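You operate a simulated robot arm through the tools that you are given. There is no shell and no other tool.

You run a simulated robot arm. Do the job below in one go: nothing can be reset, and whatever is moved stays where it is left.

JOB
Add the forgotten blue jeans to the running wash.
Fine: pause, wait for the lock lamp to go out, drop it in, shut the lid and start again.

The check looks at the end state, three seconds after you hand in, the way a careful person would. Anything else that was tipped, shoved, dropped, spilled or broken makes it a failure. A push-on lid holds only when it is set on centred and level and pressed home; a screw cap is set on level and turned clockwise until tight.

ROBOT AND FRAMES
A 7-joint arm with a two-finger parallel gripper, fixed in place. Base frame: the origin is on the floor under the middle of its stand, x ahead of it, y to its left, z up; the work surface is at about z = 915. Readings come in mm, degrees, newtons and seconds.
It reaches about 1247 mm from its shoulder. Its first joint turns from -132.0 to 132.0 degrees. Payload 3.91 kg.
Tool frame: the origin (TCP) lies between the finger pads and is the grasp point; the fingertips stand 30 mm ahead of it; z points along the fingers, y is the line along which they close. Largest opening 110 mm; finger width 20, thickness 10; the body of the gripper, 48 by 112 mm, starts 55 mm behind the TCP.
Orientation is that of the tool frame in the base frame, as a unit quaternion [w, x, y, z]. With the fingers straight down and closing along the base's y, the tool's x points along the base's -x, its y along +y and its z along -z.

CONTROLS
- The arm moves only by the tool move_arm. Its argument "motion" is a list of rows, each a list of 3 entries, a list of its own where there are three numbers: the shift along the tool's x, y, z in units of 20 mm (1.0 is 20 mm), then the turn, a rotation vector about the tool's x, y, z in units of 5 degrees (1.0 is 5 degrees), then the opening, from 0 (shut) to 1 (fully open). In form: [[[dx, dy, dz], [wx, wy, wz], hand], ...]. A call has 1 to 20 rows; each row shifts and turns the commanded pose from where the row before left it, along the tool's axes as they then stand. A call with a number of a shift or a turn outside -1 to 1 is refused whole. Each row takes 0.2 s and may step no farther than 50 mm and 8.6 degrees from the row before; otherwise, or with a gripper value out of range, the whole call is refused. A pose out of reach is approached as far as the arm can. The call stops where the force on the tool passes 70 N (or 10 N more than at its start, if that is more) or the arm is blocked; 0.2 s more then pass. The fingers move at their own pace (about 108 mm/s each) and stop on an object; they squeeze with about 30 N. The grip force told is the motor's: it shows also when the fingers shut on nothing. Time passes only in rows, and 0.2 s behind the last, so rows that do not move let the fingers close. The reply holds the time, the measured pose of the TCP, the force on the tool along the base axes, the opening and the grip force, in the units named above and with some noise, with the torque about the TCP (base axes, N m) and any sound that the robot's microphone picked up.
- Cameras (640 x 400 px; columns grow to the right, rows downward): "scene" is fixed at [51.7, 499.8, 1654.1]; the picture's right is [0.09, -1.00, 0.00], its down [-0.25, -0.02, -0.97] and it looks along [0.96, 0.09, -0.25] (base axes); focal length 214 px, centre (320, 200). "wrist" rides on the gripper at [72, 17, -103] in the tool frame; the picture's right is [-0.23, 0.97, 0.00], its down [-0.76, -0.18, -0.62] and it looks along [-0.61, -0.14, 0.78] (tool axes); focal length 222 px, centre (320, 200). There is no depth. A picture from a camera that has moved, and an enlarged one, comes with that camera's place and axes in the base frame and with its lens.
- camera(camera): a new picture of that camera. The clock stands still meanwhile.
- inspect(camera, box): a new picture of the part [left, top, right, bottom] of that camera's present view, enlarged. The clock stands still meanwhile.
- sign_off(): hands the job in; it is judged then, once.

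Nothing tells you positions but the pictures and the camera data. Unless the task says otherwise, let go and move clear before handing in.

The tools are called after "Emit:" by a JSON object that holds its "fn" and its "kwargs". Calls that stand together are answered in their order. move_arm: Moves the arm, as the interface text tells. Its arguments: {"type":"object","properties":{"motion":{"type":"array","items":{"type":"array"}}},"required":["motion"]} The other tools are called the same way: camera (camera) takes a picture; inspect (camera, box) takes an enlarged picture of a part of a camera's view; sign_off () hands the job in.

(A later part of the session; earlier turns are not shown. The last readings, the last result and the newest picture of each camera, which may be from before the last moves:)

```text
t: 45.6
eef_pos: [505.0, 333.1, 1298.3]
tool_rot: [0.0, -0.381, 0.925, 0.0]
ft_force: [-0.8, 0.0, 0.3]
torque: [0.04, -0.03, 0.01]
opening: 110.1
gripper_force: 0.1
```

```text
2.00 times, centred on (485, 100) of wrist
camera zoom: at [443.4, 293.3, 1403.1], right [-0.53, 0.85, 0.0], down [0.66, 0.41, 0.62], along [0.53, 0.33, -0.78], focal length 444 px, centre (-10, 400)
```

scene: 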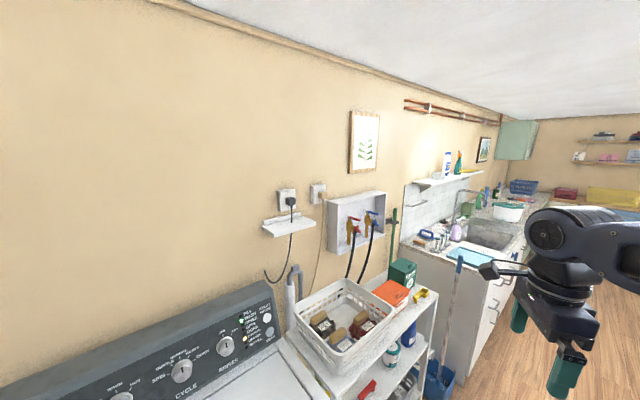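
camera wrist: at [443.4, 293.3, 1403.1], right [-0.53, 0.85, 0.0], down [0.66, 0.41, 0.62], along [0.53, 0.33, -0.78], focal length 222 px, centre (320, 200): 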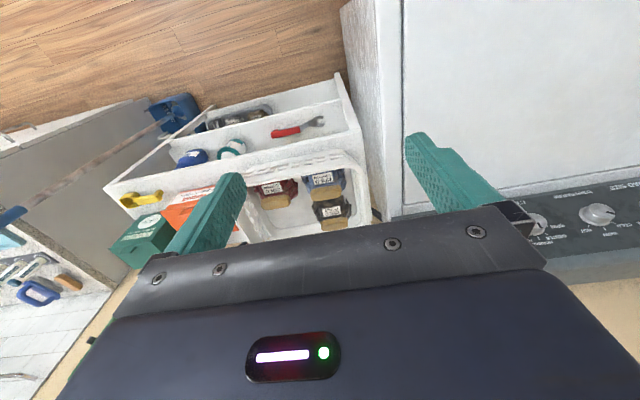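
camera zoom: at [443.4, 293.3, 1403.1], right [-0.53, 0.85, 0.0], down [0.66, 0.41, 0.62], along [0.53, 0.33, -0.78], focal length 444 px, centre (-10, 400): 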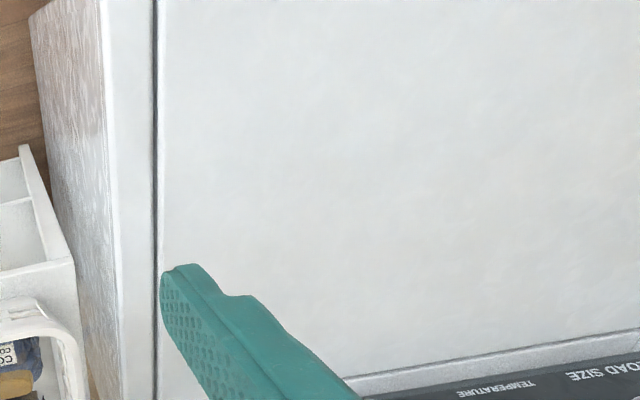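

Triangulating, the blue jeans bundle's tan top is near (737, 496, 930) in the basket and START/PAUSE near (703, 765, 1020). I'll move in front of the panel's right end and tilt to look at and face the button.

Emit:
{"fn": "move_arm", "kwargs": {"motion": [[[-1, 0.52, 0.3], [0, 0, 0], 1], [[-1, 0.52, 0.3], [0, 0, 0], 1], [[-1, 0.52, 0.3], [0, 0, 0], 1], [[-1, 0.52, 0.3], [0, 0, 0], 1], [[-1, 0.52, 0.3], [0, 0, 0], 1], [[-1, 0.52, 0.3], [0, 0, 0], 1], [[-1, 0.52, 0.3], [0, 0, 0], 1], [[-1, 0.52, 0.3], [0, 0, 0], 1], [[-1, 0.52, 0.3], [0, 0, 0], 1], [[-1, 0.52, 0.3], [0, 0, 0], 1], [[-1, 0.52, 0.3], [0, 0, 0], 1]]}}

Emit:
{"fn": "move_arm", "kwargs": {"motion": [[[0, 0, 0], [0, -1, 0], 1], [[0, 0, 0], [0, -1, 0], 1], [[0, 0, 0], [0, -1, 0], 1], [[0, 0, 0], [0, -1, 0], 1], [[0, 0, 0], [0, -1, 0], 1], [[0, 0, 0], [0, -1, 0], 1], [[0, 0, 0], [0, -1, 0], 1], [[0, 0, 0], [0, -1, 0], 1], [[0, 0, 0], [0, -1, 0], 1]]}}

Emit:
{"fn": "camera", "kwargs": {"camera": "wrist"}}

Emit:
{"fn": "camera", "kwargs": {"camera": "scene"}}

```text
t: 48.0
eef_pos: [578.2, 570.6, 1231.8]
tool_rot: [0.0, -0.382, 0.924, -0.001]
ft_force: [0.6, -0.2, -0.2]
torque: [0.01, -0.02, 0.02]
opening: 109.9
gripper_force: 0.0
```

```text
t: 50.0
eef_pos: [579.0, 571.4, 1231.3]
tool_rot: [0.354, -0.353, 0.854, 0.146]
ft_force: [0.2, -0.6, 0.1]
torque: [-0.01, -0.02, 0.03]
opening: 109.9
gripper_force: 0.0
```

```text
taken
camera wrist: at [481.0, 493.6, 1254.8], right [-0.57, 0.8, 0.16], down [0.19, -0.06, 0.98], along [0.8, 0.59, -0.12], focal length 222 px, centre (320, 200)
```

wrist: 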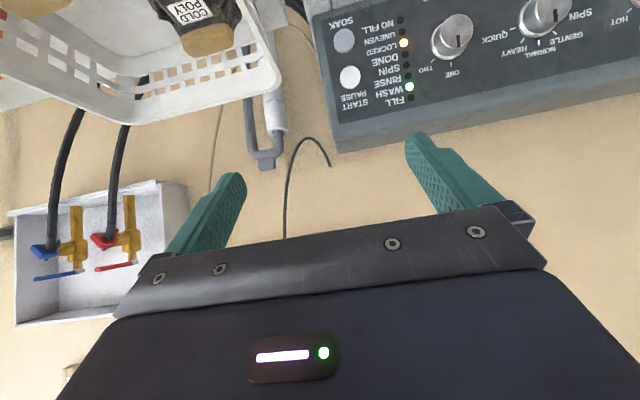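

```text
taken
```

scene: 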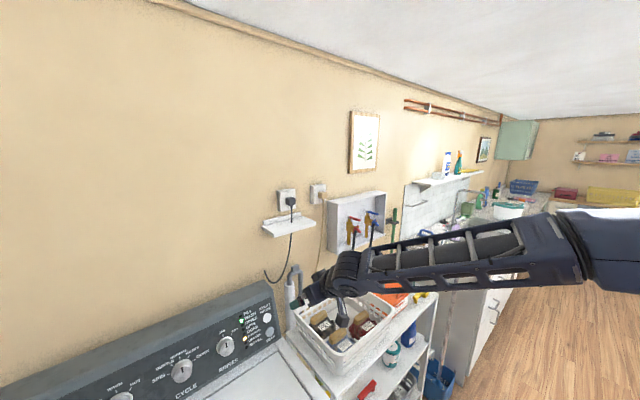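

START/PAUSE triangulates to about (715, 770, 1009) on a face leaning ~15° back. I'll tilt to 60°, shut the fingers and come to 50 mm in front of it.

Emit:
{"fn": "move_arm", "kwargs": {"motion": [[[0, 0, 0], [0, -1, 0], 0], [[0, 0, 0], [0, -1, 0], 0], [[0, 0, 0], [0, -1, 0], 0], [[0.307, 0.185, 0.98], [0, 0, 0], 0], [[0.307, 0.185, 0.98], [0, 0, 0], 0], [[0.307, 0.185, 0.98], [0, 0, 0], 0], [[0.307, 0.185, 0.98], [0, 0, 0], 0], [[0.307, 0.185, 0.98], [0, 0, 0], 0], [[0.307, 0.185, 0.98], [0, 0, 0], 0], [[0.307, 0.185, 0.98], [0, 0, 0], 0], [[0.307, 0.185, 0.98], [0, 0, 0], 0], [[0.307, 0.185, 0.98], [0, 0, 0], 0], [[0.307, 0.185, 0.98], [0, 0, 0], 0], [[0.307, 0.185, 0.98], [0, 0, 0], 0], [[0.307, 0.185, 0.98], [0, 0, 0], 0]]}}

Emit:
{"fn": "camera", "kwargs": {"camera": "wrist"}}

Emit:
{"fn": "camera", "kwargs": {"camera": "scene"}}

```text
t: 53.2
eef_pos: [666.8, 718.7, 1049.6]
tool_rot: [0.462, -0.331, 0.8, 0.191]
ft_force: [0.1, -0.2, 1.2]
torque: [-0.04, 0.05, 0.0]
opening: 0.1
gripper_force: 30.2
```

```text
taken
camera wrist: at [566.1, 641.6, 1040.6], right [-0.61, 0.77, 0.2], down [0.01, -0.24, 0.97], along [0.79, 0.59, 0.14], focal length 222 px, centre (320, 200)
```

wrist: 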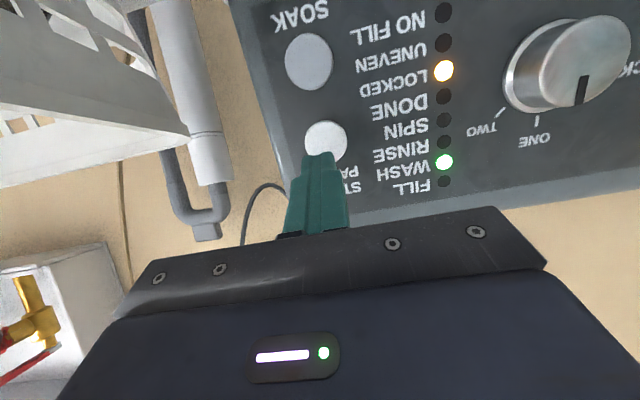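

```text
taken
```

scene: 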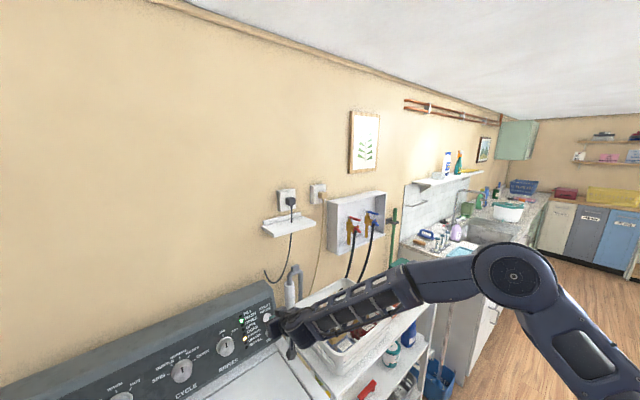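

The fingertips are lined up with START/PAUSE about 45 mm ahead. I'll advance in small steps and watch force and lamps.

Emit:
{"fn": "move_arm", "kwargs": {"motion": [[[0, 0.1, 1], [0, 0, 0], 0], [[0, 0.1, 0.8], [0, 0, 0], 0], [[0, 0, 0.2], [0, 0, 0], 0], [[0, 0, 0.2], [0, 0, 0], 0], [[0, 0, 0.2], [0, 0, 0], 0]]}}

Emit:
{"fn": "camera", "kwargs": {"camera": "wrist"}}

```text
t: 54.0
eef_pos: [684.7, 743.0, 1033.7]
tool_rot: [0.463, -0.331, 0.8, 0.191]
ft_force: [-29.3, -47.8, 18.2]
torque: [0.16, -0.14, -0.42]
opening: 0.1
gripper_force: 29.9
heard: click
stopped in row 3: the force on the tool passed its limit at 84 N (the readings are from after the stop); the commanded pose is now the measured one
```

```text
taken
camera wrist: at [584.2, 665.3, 1024.5], right [-0.61, 0.77, 0.2], down [0.01, -0.24, 0.97], along [0.79, 0.59, 0.14], focal length 222 px, centre (320, 200)
```

wrist: 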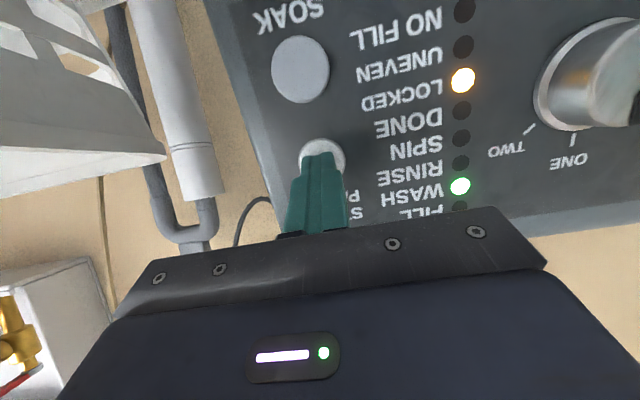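

A click was heard on the press. I'll back off and watch the lamps.

Emit:
{"fn": "move_arm", "kwargs": {"motion": [[[0, 0, -0.6], [0, 0, 0], 0], [[0, 0, -1], [0, 0, 0], 0], [[0, 0, -1], [0, 0, 0], 0], [[0, 0, 0], [0, 0, 0], 0]]}}

Emit:
{"fn": "camera", "kwargs": {"camera": "wrist"}}

```text
t: 55.0
eef_pos: [652.9, 713.2, 1058.0]
tool_rot: [0.461, -0.332, 0.8, 0.191]
ft_force: [0.3, -0.1, -0.4]
torque: [0.0, -0.01, 0.0]
opening: 0.2
gripper_force: 29.8
```

```text
taken
camera wrist: at [553.7, 635.7, 1048.4], right [-0.61, 0.77, 0.2], down [0.01, -0.24, 0.97], along [0.79, 0.59, 0.13], focal length 222 px, centre (320, 200)
```

wrist: 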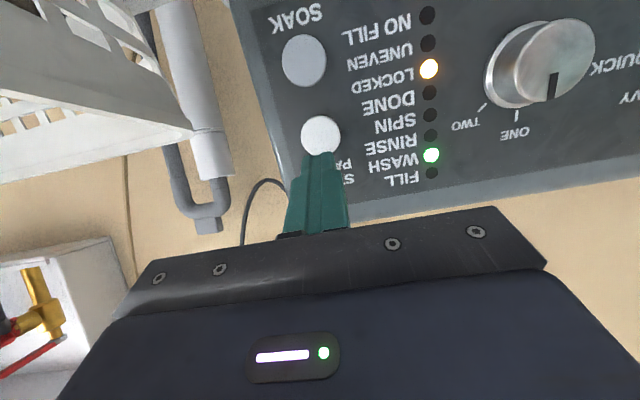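

Both lamps are still lit; I'll wait a few seconds to see whether the lock lamp goes out.

Emit:
{"fn": "move_arm", "kwargs": {"motion": [[[0, 0, 0], [0, 0, 0], 0], [[0, 0, 0], [0, 0, 0], 0], [[0, 0, 0], [0, 0, 0], 0], [[0, 0, 0], [0, 0, 0], 0], [[0, 0, 0], [0, 0, 0], 0], [[0, 0, 0], [0, 0, 0], 0], [[0, 0, 0], [0, 0, 0], 0], [[0, 0, 0], [0, 0, 0], 0], [[0, 0, 0], [0, 0, 0], 0], [[0, 0, 0], [0, 0, 0], 0], [[0, 0, 0], [0, 0, 0], 0], [[0, 0, 0], [0, 0, 0], 0], [[0, 0, 0], [0, 0, 0], 0], [[0, 0, 0], [0, 0, 0], 0], [[0, 0, 0], [0, 0, 0], 0], [[0, 0, 0], [0, 0, 0], 0], [[0, 0, 0], [0, 0, 0], 0], [[0, 0, 0], [0, 0, 0], 0], [[0, 0, 0], [0, 0, 0], 0], [[0, 0, 0], [0, 0, 0], 0]]}}

Emit:
{"fn": "inspect", "kwargs": {"camera": "wrist", "box": [240, 0, 480, 200]}}

```text
t: 59.2
eef_pos: [653.9, 714.0, 1058.6]
tool_rot: [0.462, -0.331, 0.8, 0.191]
ft_force: [0.5, -0.1, 0.3]
torque: [0.01, -0.01, -0.02]
opening: 0.2
gripper_force: 29.4
```

```text
2.00 times, centred on (360, 100) of wrist
camera zoom: at [553.8, 635.8, 1048.3], right [-0.61, 0.77, 0.2], down [0.01, -0.24, 0.97], along [0.79, 0.59, 0.13], focal length 444 px, centre (240, 400)
```

zoom: 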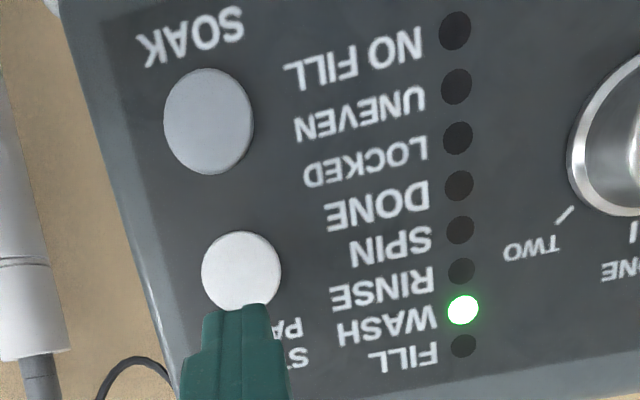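

The LOCKED lamp is out, so the wash is paused and the lid free. Next I'll back away, level the tool and go look at the lid's front edge.

Emit:
{"fn": "move_arm", "kwargs": {"motion": [[[0, 0, -1], [0, 0, 0], 0], [[0, 0, -1], [0, 0, 0], 0], [[0, 0, -1], [0, 0, 0], 0], [[0, 0, -1], [0, 0, 0], 0], [[0, 0, -1], [0, 0, 0], 0], [[0, 0, -1], [0, 0, 0], 0], [[0, 0, -1], [0, 0, 0], 0], [[0, 0, -1], [0, 0, 0], 0], [[0, 0, 0], [0, 1, 0], 0], [[0, 0, 0], [0, 1, 0], 0], [[0, 0, 0], [0, 1, 0], 0], [[0, 0, 0], [0, 1, 0], 0], [[0, 0, 0], [0, 1, 0], 0], [[0, 0, 0], [0, 1, 0], 0], [[0, 0, 0], [0, 1, 0], 0], [[0, 0, 0], [0, 1, 0], 0], [[0, 0, 0], [0, 1, 0], 0], [[0, 0, 0], [0, 1, 0], 0], [[0, 0, 0], [0, 1, 0], 0], [[0, 0, 0], [0, 1, 0], 0]]}}

Emit:
{"fn": "move_arm", "kwargs": {"motion": [[[1, 0.85, 0], [0, 0, 0], 0], [[1, 0.85, 0], [0, 0, 0], 0], [[1, 0.85, 0], [0, 0, 0], 0], [[1, 0.85, 0], [0, 0, 0], 0], [[1, 0.85, 0], [0, 0, 0], 0], [[1, 0.85, 0], [0, 0, 0], 0], [[1, 0.85, 0], [0, 0, 0], 0], [[1, 0.85, 0], [0, 0, 0], 0], [[1, 0.85, 0], [0, 0, 0], 0], [[1, 0.85, 0], [0, 0, 0], 0], [[1, 0.85, 0], [0, 0, 0], 0], [[1, 0.85, 0], [0, 0, 0], 0], [[1, 0.85, 0], [0, 0, 0], 0], [[1, 0.85, 0], [0, 0, 0], 0], [[1, 0.85, 0], [0, 0, 0], 0], [[1, 0.85, 0], [0, 0, 0], 0], [[1, 0.85, 0], [0, 0, 0], 0]]}}

Emit:
{"fn": "camera", "kwargs": {"camera": "wrist"}}

```text
t: 63.4
eef_pos: [555.5, 615.3, 1138.2]
tool_rot: [-0.001, -0.383, 0.924, -0.001]
ft_force: [-0.2, 1.3, -0.1]
torque: [0.05, -0.01, 0.02]
opening: 0.0
gripper_force: 30.2
```

```text
t: 67.0
eef_pos: [110.3, 580.1, 1139.5]
tool_rot: [0.0, -0.382, 0.924, 0.001]
ft_force: [0.0, -0.9, -0.2]
torque: [0.0, 0.03, 0.0]
opening: 0.0
gripper_force: 29.4
```

```text
taken
camera wrist: at [48.4, 540.1, 1244.5], right [-0.53, 0.85, 0.0], down [0.66, 0.41, 0.62], along [0.53, 0.33, -0.78], focal length 222 px, centre (320, 200)
```

wrist: 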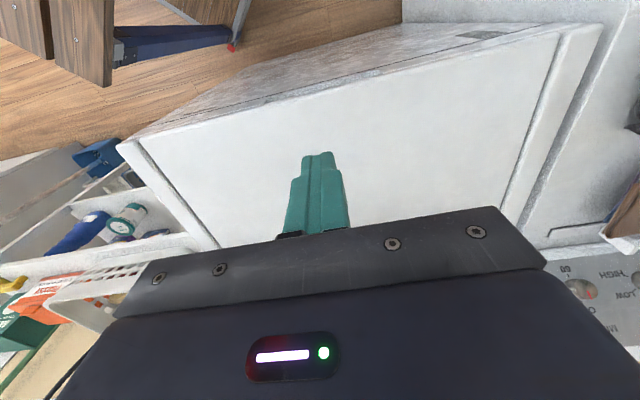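

Emit:
{"fn": "inspect", "kwargs": {"camera": "wrist", "box": [380, 0, 640, 170]}}

Emit:
{"fn": "inspect", "kwargs": {"camera": "wrist", "box": [100, 60, 360, 230]}}

```text
2.35 times, centred on (510, 85) of wrist
camera zoom: at [48.4, 540.1, 1244.5], right [-0.53, 0.85, 0.0], down [0.66, 0.41, 0.62], along [0.53, 0.33, -0.78], focal length 523 px, centre (-127, 471)
```

zoom: 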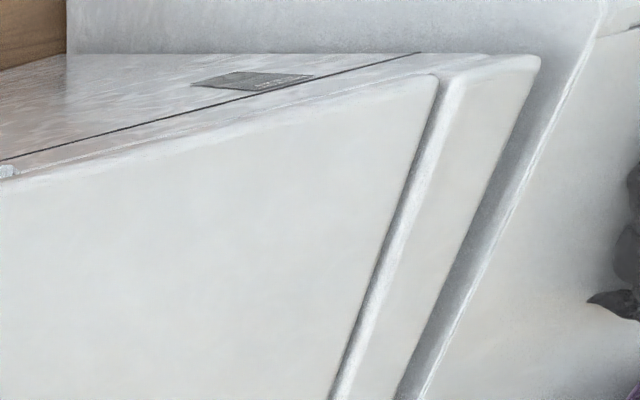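

```text
2.35 times, centred on (230, 145) of wrist
camera zoom: at [48.4, 540.1, 1244.5], right [-0.53, 0.85, 0.0], down [0.66, 0.41, 0.62], along [0.53, 0.33, -0.78], focal length 523 px, centre (532, 329)
```

zoom: 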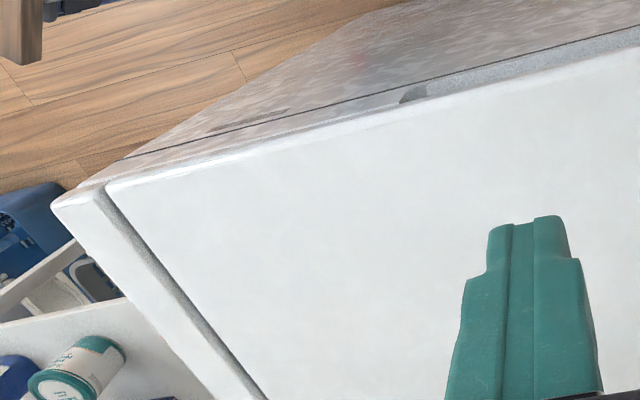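

Emit:
{"fn": "inspect", "kwargs": {"camera": "wrist", "box": [250, 50, 400, 140]}}

```text
4.27 times, centred on (325, 95) of wrist
camera zoom: at [48.4, 540.1, 1244.5], right [-0.53, 0.85, 0.0], down [0.66, 0.41, 0.62], along [0.53, 0.33, -0.78], focal length 948 px, centre (299, 648)
```

zoom: 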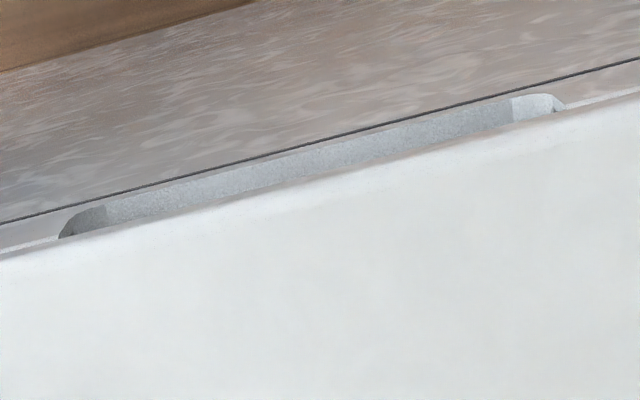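

The lid has a finger recess under its front edge, between about l = 246 and 419 mm along the front (centre near (115, 582)). I'll back off and tilt to see this lip from the front.

Emit:
{"fn": "move_arm", "kwargs": {"motion": [[[1, 0, 0], [0, 0, 0], 0], [[1, 0, 0], [0, 0, 0], 0], [[1, 0, 0], [0, 0, 0], 0], [[1, 0, 0], [0, 0, 0], 0], [[1, 0, 0], [0, 0, 0], 0], [[1, 0, 0], [0, 0, 0], 0], [[1, 0, 0], [0, 0, 0], 0], [[1, 0, 0.5], [0, 0, 0], 0], [[1, 0, 0.5], [0, 0, 0], 0]]}}

Emit:
{"fn": "camera", "kwargs": {"camera": "scene"}}

```text
t: 69.0
eef_pos: [-16.8, 453.6, 1118.9]
tool_rot: [-0.001, -0.382, 0.924, 0.001]
ft_force: [-0.4, 0.2, -0.5]
torque: [0.01, 0.01, 0.0]
opening: 0.0
gripper_force: 29.9
```

```text
taken
```

scene: 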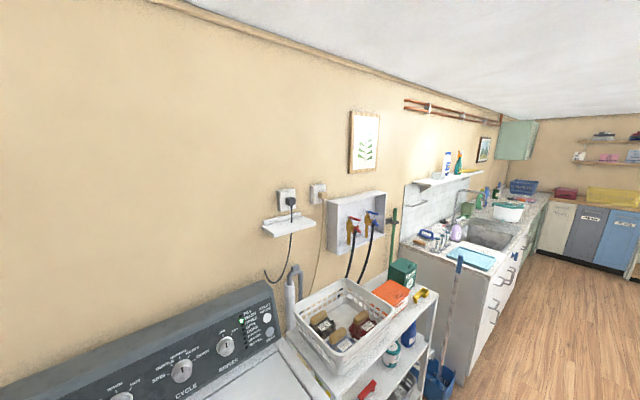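

Emit:
{"fn": "move_arm", "kwargs": {"motion": [[[0, 0, 0], [0, -1, 0], 0], [[0, 0, 0], [0, -1, 0], 0], [[0, 0, 0], [0, -1, 0], 0], [[0, 0, 0], [0, -1, 0], 0], [[0, 0, 0], [0, -1, 0], 0], [[0, 0, 0], [0, -1, 0], 0], [[0, 0, 0], [0, -1, 0], 0], [[0, 0, 0], [0, -1, 0], 0], [[0, 0, 0], [0, -1, 0], 0]]}}

Emit:
{"fn": "camera", "kwargs": {"camera": "wrist"}}

```text
t: 71.0
eef_pos: [-16.1, 452.1, 1117.8]
tool_rot: [0.354, -0.354, 0.853, 0.147]
ft_force: [-0.4, 0.3, 0.5]
torque: [-0.01, 0.05, 0.0]
opening: 0.0
gripper_force: 30.5
```

```text
taken
camera wrist: at [-115.4, 375.5, 1141.1], right [-0.57, 0.8, 0.16], down [0.19, -0.06, 0.98], along [0.79, 0.59, -0.12], focal length 222 px, centre (320, 200)
```

wrist: 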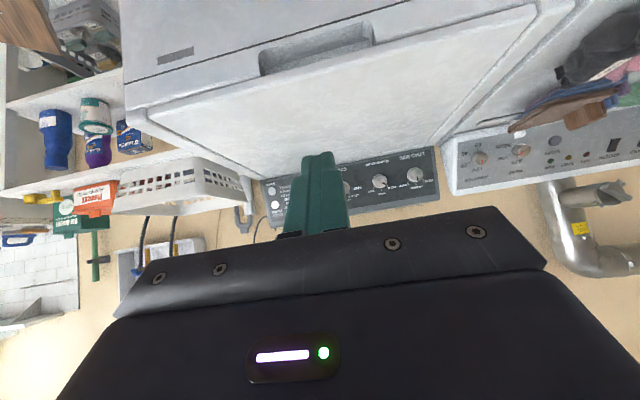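

Emit:
{"fn": "inspect", "kwargs": {"camera": "wrist", "box": [220, 0, 420, 120]}}

```text
3.20 times, centred on (320, 60) of wrist
camera zoom: at [-115.4, 375.5, 1141.1], right [-0.57, 0.8, 0.16], down [0.19, -0.06, 0.98], along [0.79, 0.59, -0.12], focal length 711 px, centre (320, 648)
```

zoom: 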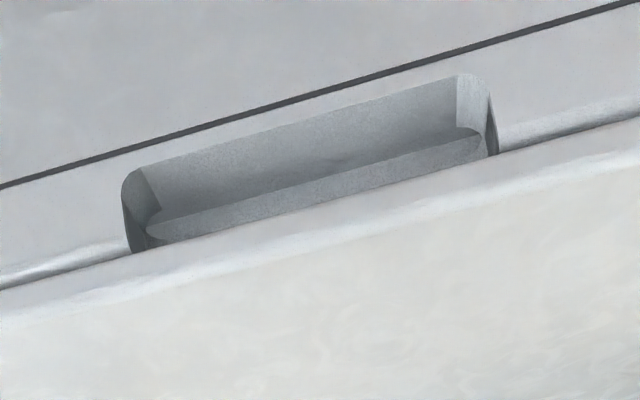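

The lid is ~16 mm thick (underside near z = 897) over a recess ~40 mm high and ~35 mm deep: room for the closed fingers. I'll go to just in front of the right part of the recess and bring the fingers horizontal.

Emit:
{"fn": "move_arm", "kwargs": {"motion": [[[0.26, -0.283, 0.98], [0, 0, 0], 0], [[0.26, -0.283, 0.98], [0, 0, 0], 0], [[0.26, -0.283, 0.98], [0, 0, 0], 0], [[0.26, -0.283, 0.98], [0, 0, 0], 0], [[0.26, -0.283, 0.98], [0, 0, 0], 0], [[0.26, -0.283, 0.98], [0, 0, 0], 0], [[0.26, -0.283, 0.98], [0, 0, 0], 0], [[0.26, -0.283, 0.98], [0, 0, 0], 0], [[0.26, -0.283, 0.98], [0, 0, 0], 0], [[0, 0, 0], [0, -1, 0], 0], [[0, 0, 0], [0, -1, 0], 0], [[0, 0, 0], [0, -1, 0], 0], [[0, 0, 0], [0, -1, 0], 0], [[0, 0, 0], [0, -1, 0], 0], [[0, 0, 0], [0, -1, 0], 0], [[0, 0, 0], [0, -1, 0], 0], [[0, 0, 0], [0, -1, 0], 0], [[0, 0, 0], [0, -1, 0], 0]]}}

Emit:
{"fn": "camera", "kwargs": {"camera": "wrist"}}

Emit:
{"fn": "camera", "kwargs": {"camera": "scene"}}

```text
t: 74.8
eef_pos: [85.4, 479.9, 961.1]
tool_rot: [0.653, -0.272, 0.653, 0.271]
ft_force: [1.0, 0.6, 0.5]
torque: [-0.02, 0.01, 0.02]
opening: 0.0
gripper_force: 29.9
```

```text
taken
camera wrist: at [0.1, 418.4, 889.2], right [-0.69, 0.69, 0.23], down [-0.32, -0.57, 0.76], along [0.65, 0.45, 0.61], focal length 222 px, centre (320, 200)
```

wrist: 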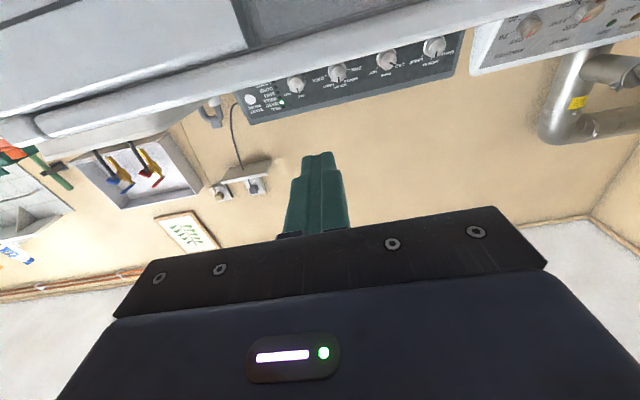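

```text
taken
```

scene: 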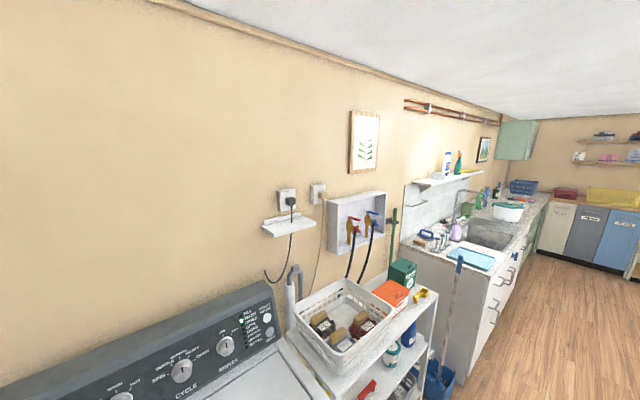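

Emit:
{"fn": "inspect", "kwargs": {"camera": "wrist", "box": [0, 0, 400, 160]}}

```text
1.60 times, centred on (200, 80) of wrist
camera zoom: at [0.1, 418.4, 889.2], right [-0.69, 0.69, 0.23], down [-0.32, -0.57, 0.76], along [0.65, 0.45, 0.61], focal length 355 px, centre (512, 392)
```

zoom: 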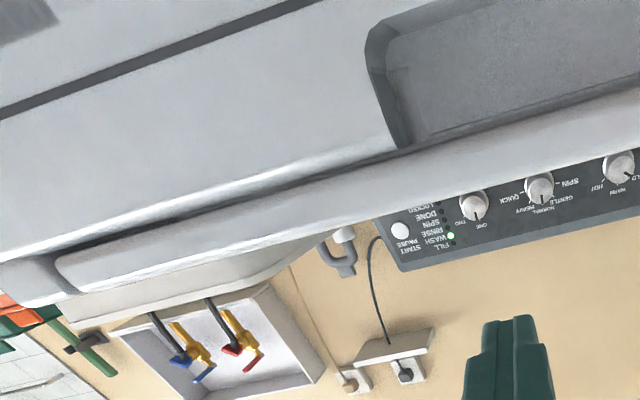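

The recess's right end is at l ≈ 244, and the lid underside near z = 896. I'll lower to z ≈ 878 and slide the fingertips into the recess.

Emit:
{"fn": "move_arm", "kwargs": {"motion": [[[1, 0, 0], [0, 0, 0], 0], [[1, 0, 0], [0, 0, 0], 0], [[1, 0, 0], [0, 0, 0], 0], [[1, 0, 0], [0, 0, 0], 0], [[0.15, 0, 0], [0, 0, 0], 0], [[0, 0, 1], [0, 0, 0], 0], [[0, 0, 1], [0, 0, 0], 0], [[0, 0, 1], [0, 0, 0], 0], [[0, 0, 0.7], [0, 0, 0], 0], [[0, 0, 0.3], [0, 0, 0], 0]]}}

Emit:
{"fn": "camera", "kwargs": {"camera": "wrist"}}

```text
t: 77.0
eef_pos: [141.7, 537.5, 877.9]
tool_rot: [0.653, -0.271, 0.653, 0.271]
ft_force: [-0.3, -0.9, -0.3]
torque: [0.0, -0.03, 0.01]
opening: 0.0
gripper_force: 30.1
```

```text
taken
camera wrist: at [57.8, 475.4, 806.7], right [-0.69, 0.69, 0.23], down [-0.32, -0.57, 0.76], along [0.65, 0.45, 0.61], focal length 222 px, centre (320, 200)
```

wrist: 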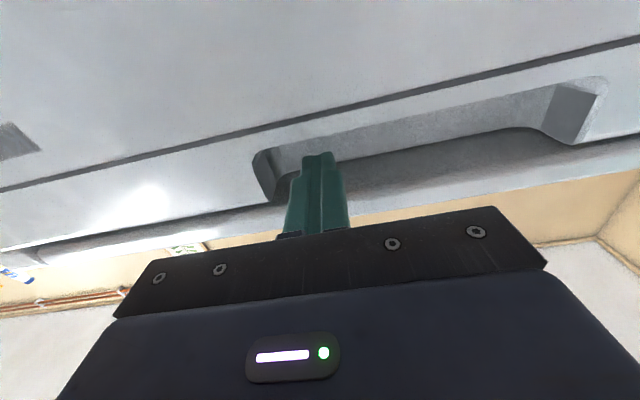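

The fingertips are inside the recess with no contact. I'll lift gently along the lid's hinge arc and check the force.

Emit:
{"fn": "move_arm", "kwargs": {"motion": [[[-0.45, 0, 0], [0, 0, 0], 0], [[-0.615, 0, 0.11], [0, 0, 0], 0], [[-0.615, 0, 0.11], [0, 0, 0], 0], [[-0.61, 0, 0.11], [0, 0, 0], 0], [[-0.61, 0, 0.11], [0, 0, 0], 0]]}}

Emit:
{"fn": "camera", "kwargs": {"camera": "wrist"}}

Emit:
{"fn": "camera", "kwargs": {"camera": "scene"}}

```text
t: 78.2
eef_pos: [147.3, 542.9, 936.4]
tool_rot: [0.653, -0.271, 0.653, 0.271]
ft_force: [0.0, 0.3, -0.7]
torque: [0.01, 0.01, 0.02]
opening: 0.0
gripper_force: 29.6
```

```text
taken
camera wrist: at [64.0, 481.1, 865.2], right [-0.69, 0.69, 0.23], down [-0.32, -0.57, 0.76], along [0.65, 0.45, 0.61], focal length 222 px, centre (320, 200)
```

wrist: 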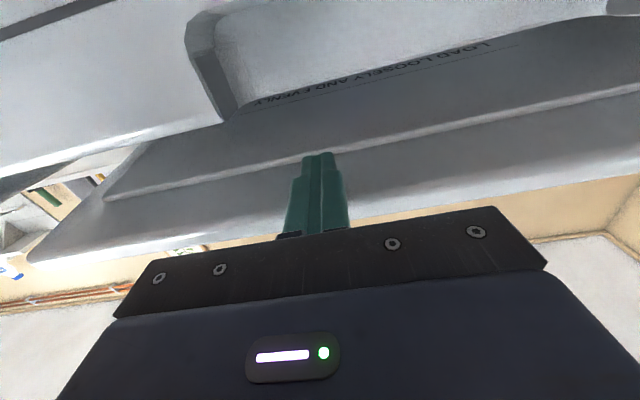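

```text
taken
```

scene: 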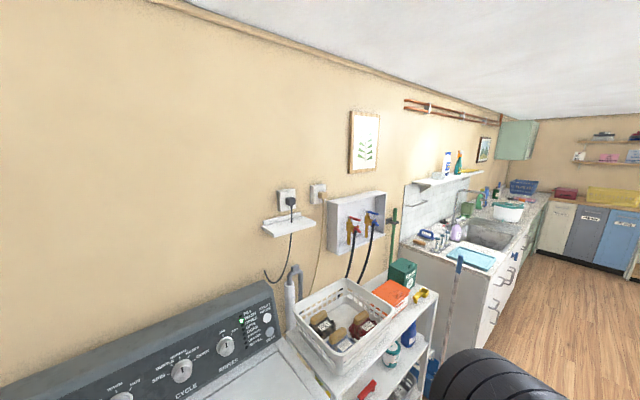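

The lid is rising (its underside label "LOAD LOOSELY AND EVENLY" shows) with hardly any load on the finger. Let me look at the underside shape closely.

Emit:
{"fn": "inspect", "kwargs": {"camera": "wrist", "box": [180, 0, 640, 240]}}

```text
1.39 times, centred on (410, 120) of wrist
camera zoom: at [64.0, 481.1, 865.2], right [-0.69, 0.69, 0.23], down [-0.32, -0.57, 0.76], along [0.65, 0.45, 0.61], focal length 309 px, centre (195, 311)
```

zoom: 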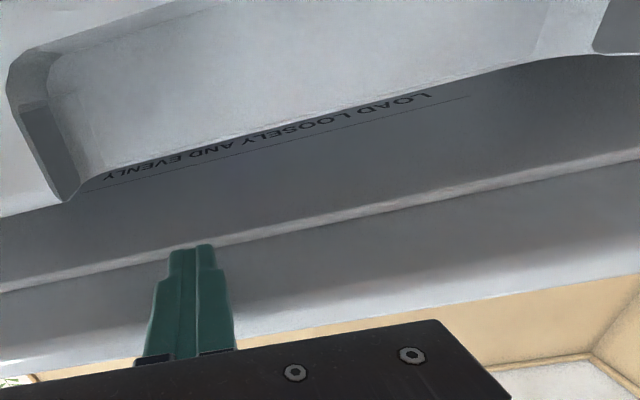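

The underside has a rim about 25 mm wide before an inner panel. I'll keep the fingertips at that spot and follow the hinge arc up to about 30°.

Emit:
{"fn": "move_arm", "kwargs": {"motion": [[[-0.81, 0, 0.1], [0, 0, 0], 0], [[-0.81, 0, 0.1], [0, 0, 0], 0], [[-1, 0, 0.2], [0, 0, 0], 0], [[-1, 0, 0.2], [0, 0, 0], 0], [[-0.975, 0, 0.29], [0, 0, 0], 0], [[-0.975, 0, 0.29], [0, 0, 0], 0], [[-0.945, 0, 0.37], [0, 0, 0], 0], [[-0.945, 0, 0.37], [0, 0, 0], 0], [[-0.915, 0, 0.455], [0, 0, 0], 0], [[-0.915, 0, 0.455], [0, 0, 0], 0]]}}

Emit:
{"fn": "camera", "kwargs": {"camera": "wrist"}}

Emit:
{"fn": "camera", "kwargs": {"camera": "scene"}}

```text
t: 80.4
eef_pos: [186.7, 583.3, 1121.2]
tool_rot: [0.653, -0.27, 0.653, 0.271]
ft_force: [0.1, -0.2, 0.8]
torque: [-0.01, 0.03, 0.01]
opening: 0.0
gripper_force: 29.5
```

```text
taken
camera wrist: at [102.2, 521.6, 1050.3], right [-0.69, 0.69, 0.23], down [-0.32, -0.57, 0.76], along [0.65, 0.45, 0.61], focal length 222 px, centre (320, 200)
```

wrist: 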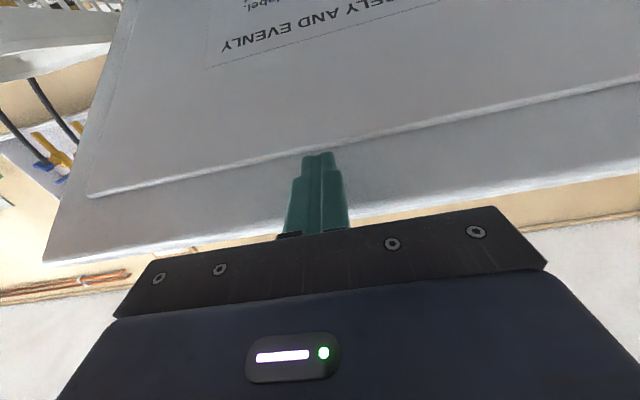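

```text
taken
```

scene: 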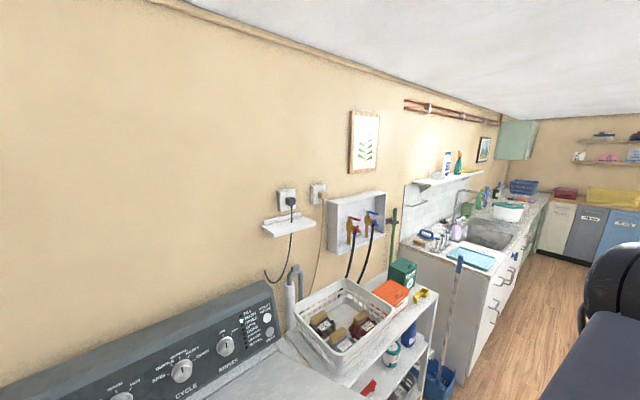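

The lid follows with almost no load. I'll drop the fingers 20 mm to see whether the lid stays by itself.

Emit:
{"fn": "move_arm", "kwargs": {"motion": [[[0.5, 0, 0], [0, 0, 0], 0], [[0.5, 0, 0], [0, 0, 0], 0], [[0, 0, 0], [0, 0, 0], 0]]}}

Emit:
{"fn": "camera", "kwargs": {"camera": "wrist"}}

```text
t: 81.2
eef_pos: [187.8, 583.7, 1100.8]
tool_rot: [0.653, -0.271, 0.653, 0.271]
ft_force: [0.8, 0.2, -0.3]
torque: [-0.03, 0.02, 0.03]
opening: 0.0
gripper_force: 30.1
```

```text
taken
camera wrist: at [103.2, 521.9, 1029.9], right [-0.69, 0.69, 0.23], down [-0.32, -0.57, 0.76], along [0.65, 0.45, 0.61], focal length 222 px, centre (320, 200)
```

wrist: 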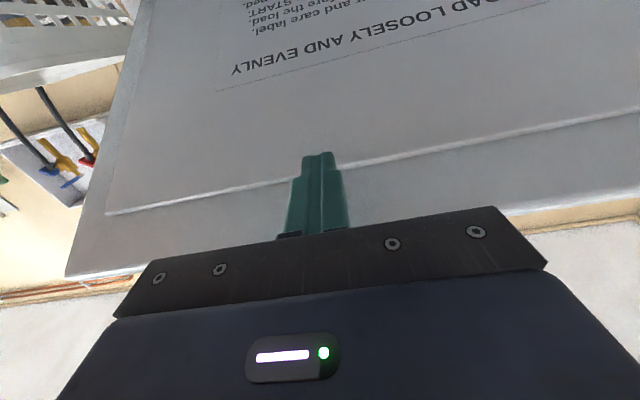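

The lid stays put by itself (friction hinge). I'll carry on opening it along the arc.

Emit:
{"fn": "move_arm", "kwargs": {"motion": [[[-1, 0, 0], [0, 0, 0], 0], [[-0.87, 0, 0.53], [0, 0, 0], 0], [[-0.87, 0, 0.53], [0, 0, 0], 0], [[-0.82, 0, 0.61], [0, 0, 0], 0], [[-0.82, 0, 0.61], [0, 0, 0], 0], [[-0.76, 0, 0.67], [0, 0, 0], 0], [[-0.76, 0, 0.67], [0, 0, 0], 0], [[-0.7, 0, 0.74], [0, 0, 0], 0], [[-0.7, 0, 0.74], [0, 0, 0], 0], [[-0.63, 0, 0.795], [0, 0, 0], 0], [[-0.63, 0, 0.795], [0, 0, 0], 0], [[-0.56, 0, 0.85], [0, 0, 0], 0], [[-0.56, 0, 0.85], [0, 0, 0], 0]]}}

Emit:
{"fn": "camera", "kwargs": {"camera": "wrist"}}

Emit:
{"fn": "camera", "kwargs": {"camera": "scene"}}

```text
t: 84.0
eef_pos: [306.6, 702.8, 1294.3]
tool_rot: [0.653, -0.271, 0.653, 0.271]
ft_force: [0.1, -0.2, -0.2]
torque: [0.03, 0.02, -0.02]
opening: 0.0
gripper_force: 30.0
```

```text
taken
camera wrist: at [221.9, 641.0, 1223.4], right [-0.69, 0.69, 0.23], down [-0.32, -0.57, 0.76], along [0.65, 0.45, 0.61], focal length 222 px, centre (320, 200)
```

wrist: 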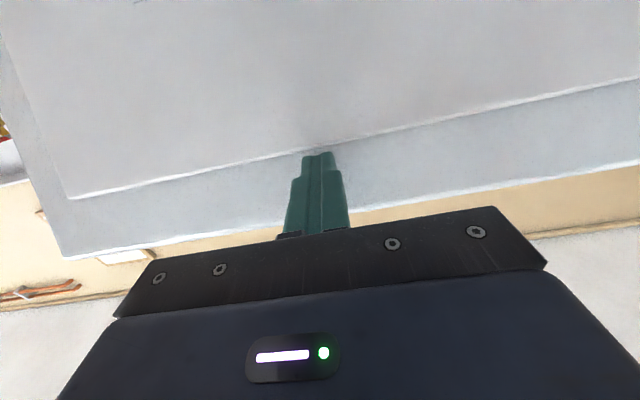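

```text
taken
```

scene: 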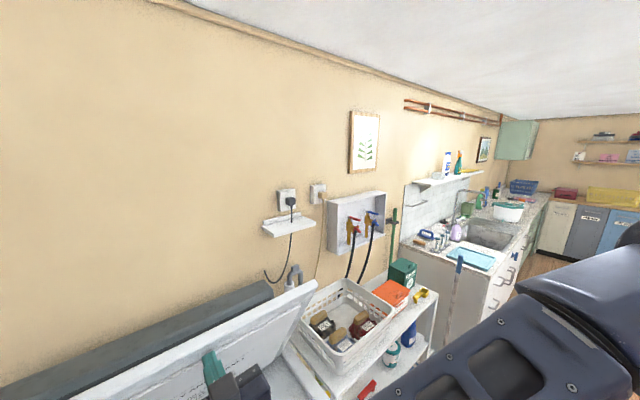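

The lid is at about 60° and stays. I'll take it on to about 80° so the tub is well clear.

Emit:
{"fn": "move_arm", "kwargs": {"motion": [[[-0.485, 0, 0.89], [0, 0, 0], 0], [[-0.485, 0, 0.89], [0, 0, 0], 0], [[-0.41, 0, 0.94], [0, 0, 0], 0], [[-0.41, 0, 0.94], [0, 0, 0], 0], [[-0.32, 0, 0.965], [0, 0, 0], 0], [[-0.32, 0, 0.965], [0, 0, 0], 0], [[-0.24, 0, 0.99], [0, 0, 0], 0], [[-0.24, 0, 0.99], [0, 0, 0], 0], [[0, 0, 0], [0, 0, 0], 0]]}}

Emit:
{"fn": "camera", "kwargs": {"camera": "scene"}}

Emit:
{"fn": "camera", "kwargs": {"camera": "wrist"}}

```text
t: 86.0
eef_pos: [412.3, 807.6, 1352.4]
tool_rot: [0.653, -0.27, 0.654, 0.269]
ft_force: [0.2, -0.1, 0.2]
torque: [-0.02, 0.0, -0.02]
opening: 0.0
gripper_force: 29.8
```

```text
taken
```

scene: 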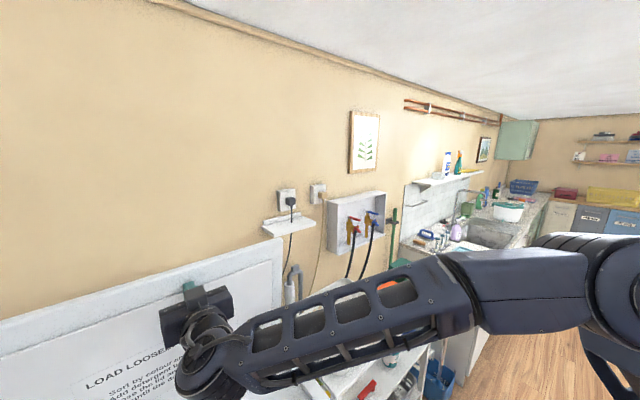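

```text
taken
camera wrist: at [329.1, 746.6, 1281.8], right [-0.69, 0.69, 0.23], down [-0.32, -0.57, 0.76], along [0.65, 0.45, 0.61], focal length 222 px, centre (320, 200)
```

wrist: 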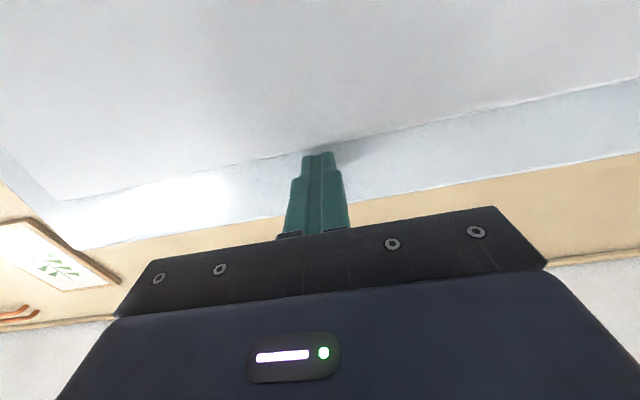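

The lid is up at about 80°. I'll back off, level the tool and move toward the basket, checking that the lid holds.

Emit:
{"fn": "move_arm", "kwargs": {"motion": [[[0, 0, -1], [0, 0, 0], 0], [[0, 0, -1], [0, 0, 0], 0], [[0, 0, -1], [0, 0, 0], 0], [[0, 0, -1], [0, 0, 0], 0], [[0, 0, -1], [0, 0, 0], 0], [[0, 0, -1], [0, 0, 0], 0], [[0, 0, -1], [0, 0, 0], 0], [[0, 0, -1], [0, 0, 0], 0], [[0, 0, -1], [0, 0, 0], 0], [[0, 0, -1], [0, 0, 0], 0]]}}

Emit:
{"fn": "move_arm", "kwargs": {"motion": [[[0, 0, 0], [0, 1, 0], 0], [[0, 0, 0], [0, 1, 0], 0], [[0, 0, 0], [0, 1, 0], 0], [[0, 0, 0], [0, 1, 0], 0], [[0, 0, 0], [0, 1, 0], 0], [[0, 0, 0], [0, 1, 0], 0], [[0, 0, 0], [0, 1, 0], 0], [[0, 0, 0], [0, 1, 0], 0], [[0, 0, 0], [0, 1, 0], 0], [[0, 0, 0], [0, 1, 0], 0], [[0, 0, 0], [0, 1, 0], 0], [[0, 0, 0], [0, 1, 0], 0], [[0, 0, 0], [0, 1, 0], 0], [[0, 0, 0], [0, 1, 0], 0], [[0, 0, 0], [0, 1, 0], 0], [[0, 0, 0], [0, 1, 0], 0], [[0, 0, 0], [0, 1, 0], 0], [[0, 0, 0], [0, 1, 0], 0]]}}

Emit:
{"fn": "camera", "kwargs": {"camera": "wrist"}}

Emit:
{"fn": "camera", "kwargs": {"camera": "scene"}}

```text
t: 88.2
eef_pos: [272.8, 668.0, 1351.7]
tool_rot: [0.652, -0.271, 0.654, 0.27]
ft_force: [0.6, 0.5, -0.3]
torque: [-0.01, -0.05, 0.0]
opening: 0.0
gripper_force: 30.5
```

```text
t: 92.0
eef_pos: [272.7, 668.3, 1352.8]
tool_rot: [-0.001, -0.383, 0.924, 0.0]
ft_force: [0.1, -0.2, -0.2]
torque: [0.02, -0.01, 0.0]
opening: 0.0
gripper_force: 30.1
```

```text
taken
camera wrist: at [209.5, 627.9, 1457.7], right [-0.53, 0.85, 0.0], down [0.67, 0.41, 0.62], along [0.53, 0.33, -0.78], focal length 222 px, centre (320, 200)
```

wrist: 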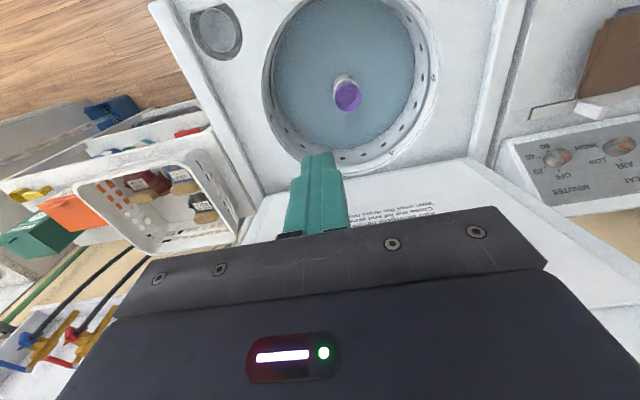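

```text
taken
```

scene: 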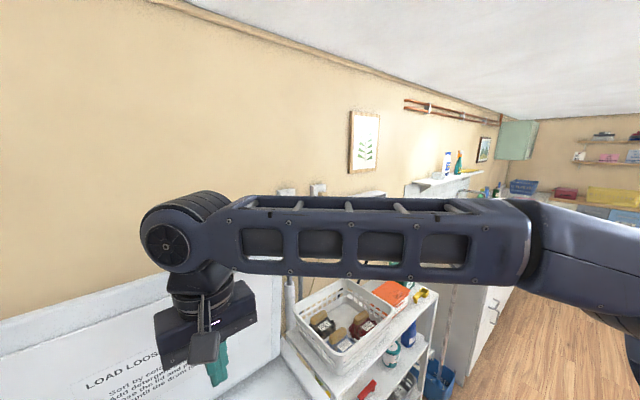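

The lid holds by itself and the tub with its agitator lies open, centre near (d 735, l 340) i.e. about (280, 760). Let me look into the tub and at the basket closely.

Emit:
{"fn": "inspect", "kwargs": {"camera": "wrist", "box": [180, 0, 480, 190]}}

Emit:
{"fn": "inspect", "kwargs": {"camera": "wrist", "box": [60, 120, 260, 260]}}

```text
2.11 times, centred on (330, 95) of wrist
camera zoom: at [209.5, 627.9, 1457.7], right [-0.53, 0.85, 0.0], down [0.67, 0.41, 0.62], along [0.53, 0.33, -0.78], focal length 468 px, centre (299, 421)
```

zoom: 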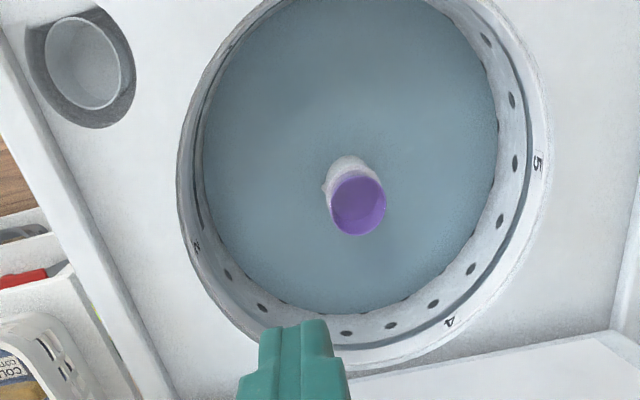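

```text
2.86 times, centred on (160, 190) of wrist
camera zoom: at [209.5, 627.9, 1457.7], right [-0.53, 0.85, 0.0], down [0.67, 0.41, 0.62], along [0.53, 0.33, -0.78], focal length 635 px, centre (777, 229)
```

zoom: 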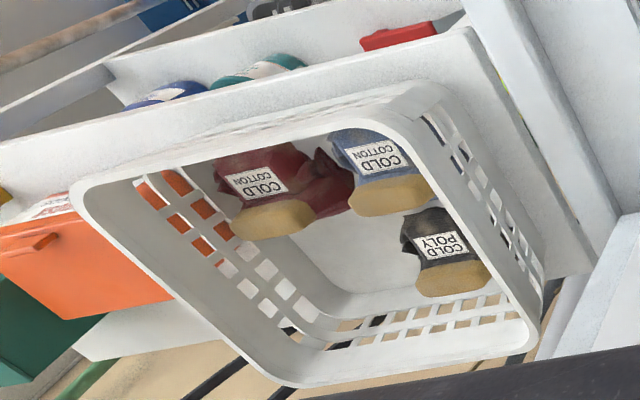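

The tan block on the jeans is about 80–90 mm long along the washer's width direction. I'll move over above it (yaw 45°) for a close top view, opening the fingers.

Emit:
{"fn": "move_arm", "kwargs": {"motion": [[[0, -1, 0.2], [0, 0, 0], 1], [[0, -1, 0.2], [0, 0, 0], 1], [[0, -1, 0.2], [0, 0, 0], 1], [[0, -1, 0.2], [0, 0, 0], 1], [[0, -1, 0.2], [0, 0, 0], 1], [[0, -1, 0.2], [0, 0, 0], 1], [[0, -1, 0.2], [0, 0, 0], 1], [[0, -1, 0.2], [0, 0, 0], 1], [[0, -1, 0.2], [0, 0, 0], 1], [[0, -1, 0.2], [0, 0, 0], 1], [[0, -1, 0.2], [0, 0, 0], 1], [[0, -1, 0.2], [0, 0, 0], 1], [[0, -1, 0.2], [0, 0, 0], 1], [[0, -1, 0.2], [0, 0, 0], 1], [[0, -1, 0.2], [0, 0, 0], 1], [[0, -1, 0.2], [0, 0, 0], 1], [[0, -1, 0.2], [0, 0, 0], 1], [[0, -1, 0.2], [0, 0, 0], 1], [[0, -1, 0.2], [0, 0, 0], 1], [[0, -1, 0.2], [0, 0, 0], 1]]}}

Emit:
{"fn": "move_arm", "kwargs": {"motion": [[[-1, -0.3, 0.5], [0, 0, 0], 1], [[-1, -0.3, 0.5], [0, 0, 0], 1], [[-1, -0.3, 0.5], [0, 0, 0], 1], [[-1, -0.3, 0.5], [0, 0, 0], 1], [[-1, -0.3, 0.5], [0, 0, 0], 1], [[-1, -0.3, 0.5], [0, 0, 0], 1], [[-0.9, -0.3, 0.5], [0, 0, 0], 1], [[-0.9, -0.4, 0.5], [0, 0, 0], 1], [[0, 0, 0.5], [0, 0, 0], 1], [[0, 0, 0.5], [0, 0, 0], 1], [[0, 0, 0.5], [0, 0, 0], 1], [[0, 0, 0.5], [0, 0, 0], 1]]}}

Emit:
{"fn": "camera", "kwargs": {"camera": "wrist"}}

Emit:
{"fn": "camera", "kwargs": {"camera": "scene"}}

```text
t: 96.2
eef_pos: [553.3, 385.3, 1273.5]
tool_rot: [0.0, -0.382, 0.924, 0.0]
ft_force: [0.0, 0.9, 0.8]
torque: [-0.03, -0.01, 0.0]
opening: 110.1
gripper_force: 0.1
```

```text
t: 98.8
eef_pos: [700.3, 459.6, 1153.7]
tool_rot: [0.0, -0.383, 0.924, 0.0]
ft_force: [0.2, 0.8, 0.0]
torque: [-0.02, 0.0, 0.01]
opening: 110.0
gripper_force: 0.1
```

```text
taken
camera wrist: at [637.7, 419.1, 1257.6], right [-0.53, 0.85, 0.0], down [0.66, 0.41, 0.62], along [0.53, 0.33, -0.78], focal length 222 px, centre (320, 200)
```

wrist: 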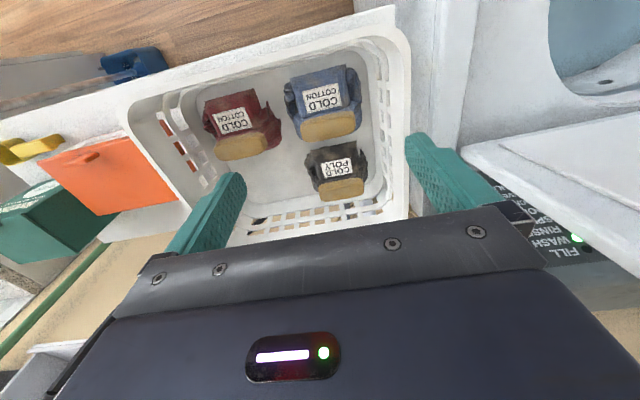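

```text
taken
```

scene: 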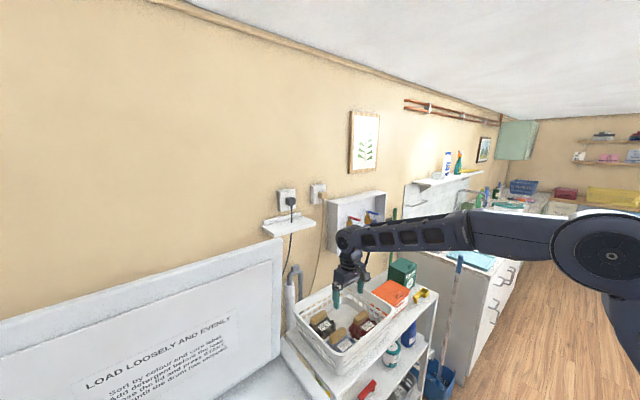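

Emit:
{"fn": "inspect", "kwargs": {"camera": "wrist", "box": [200, 30, 420, 210]}}

Emit:
{"fn": "inspect", "kwargs": {"camera": "scene", "box": [280, 260, 420, 370]}}

```text
2.22 times, centred on (310, 120) of wrist
camera zoom: at [637.7, 419.1, 1257.6], right [-0.53, 0.85, 0.0], down [0.66, 0.41, 0.62], along [0.53, 0.33, -0.78], focal length 494 px, centre (342, 378)
```

zoom: 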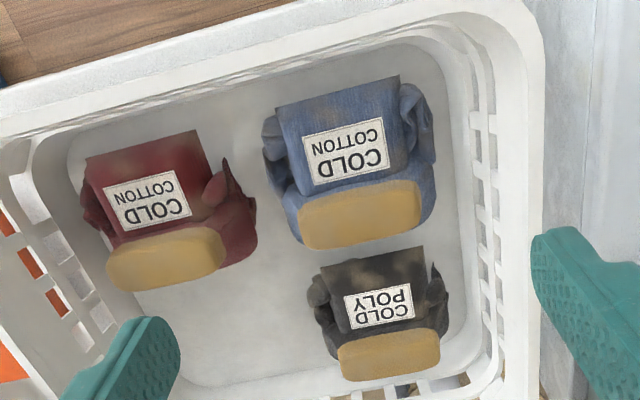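

```text
3.64 times, centred on (350, 315) of scene
camera zoom: at [51.7, 499.8, 1654.1], right [0.09, -1.0, 0.0], down [-0.25, -0.02, -0.97], along [0.96, 0.09, -0.25], focal length 780 px, centre (211, -218)
```

zoom: 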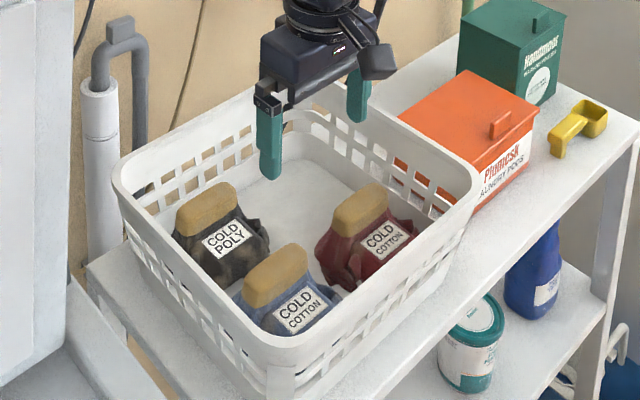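

The tan pad is a raised block about 81 × 41 mm centred near (732, 492), top at z ≈ 935, long side along tool y at this yaw. I'll centre over it with the fingers at ~97 mm and come down to just above it.

Emit:
{"fn": "move_arm", "kwargs": {"motion": [[[-0.8, 0, 0], [0, 0, 0], 0.88], [[-0.8, 0, 0], [0, 0, 0], 0.88], [[-0.7, 0, 0], [0, 0, 0], 0.88], [[0, 0, 1], [0, 0, 0], 0.88], [[0, 0, 1], [0, 0, 0], 0.88], [[0, 0, 1], [0, 0, 0], 0.88], [[0, 0, 1], [0, 0, 0], 0.88], [[0, 0, 1], [0, 0, 0], 0.88], [[0, 0, 1], [0, 0, 0], 0.88], [[0, 0, 1], [0, 0, 0], 0.88], [[0, 0, 1], [0, 0, 0], 0.88], [[0, 0, 0.7], [0, 0, 0], 0.88]]}}

Emit:
{"fn": "camera", "kwargs": {"camera": "wrist"}}

Emit:
{"fn": "inspect", "kwargs": {"camera": "scene", "box": [280, 260, 420, 370]}}

```text
t: 101.4
eef_pos: [732.6, 491.2, 979.5]
tool_rot: [0.0, -0.382, 0.924, 0.0]
ft_force: [0.2, -0.6, 0.5]
torque: [-0.03, -0.01, 0.0]
opening: 96.8
gripper_force: 0.1
```

```text
taken
camera wrist: at [669.4, 451.1, 1083.2], right [-0.53, 0.85, 0.0], down [0.66, 0.41, 0.62], along [0.53, 0.33, -0.78], focal length 222 px, centre (320, 200)
```

wrist: 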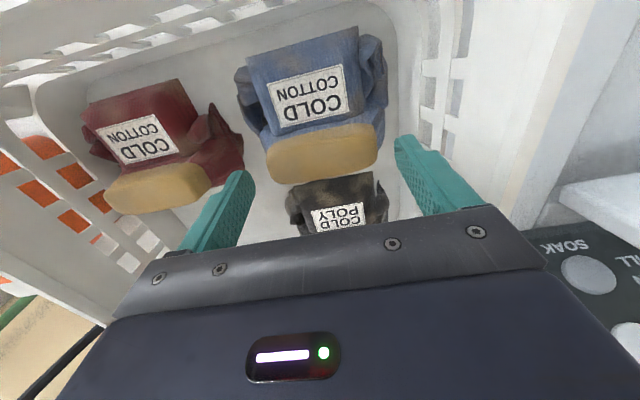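

```text
3.64 times, centred on (350, 315) of scene
camera zoom: at [51.7, 499.8, 1654.1], right [0.09, -1.0, 0.0], down [-0.25, -0.02, -0.97], along [0.96, 0.09, -0.25], focal length 780 px, centre (211, -218)
```

zoom: 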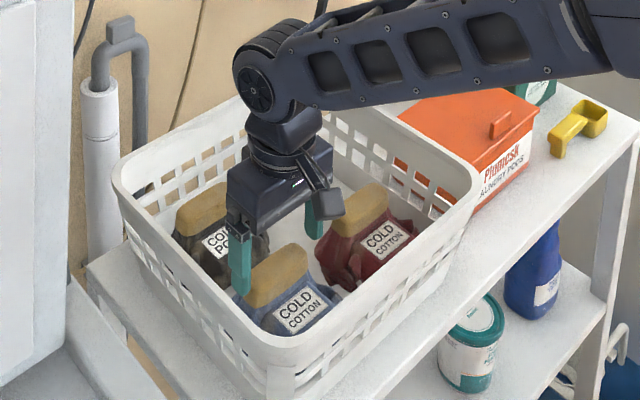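

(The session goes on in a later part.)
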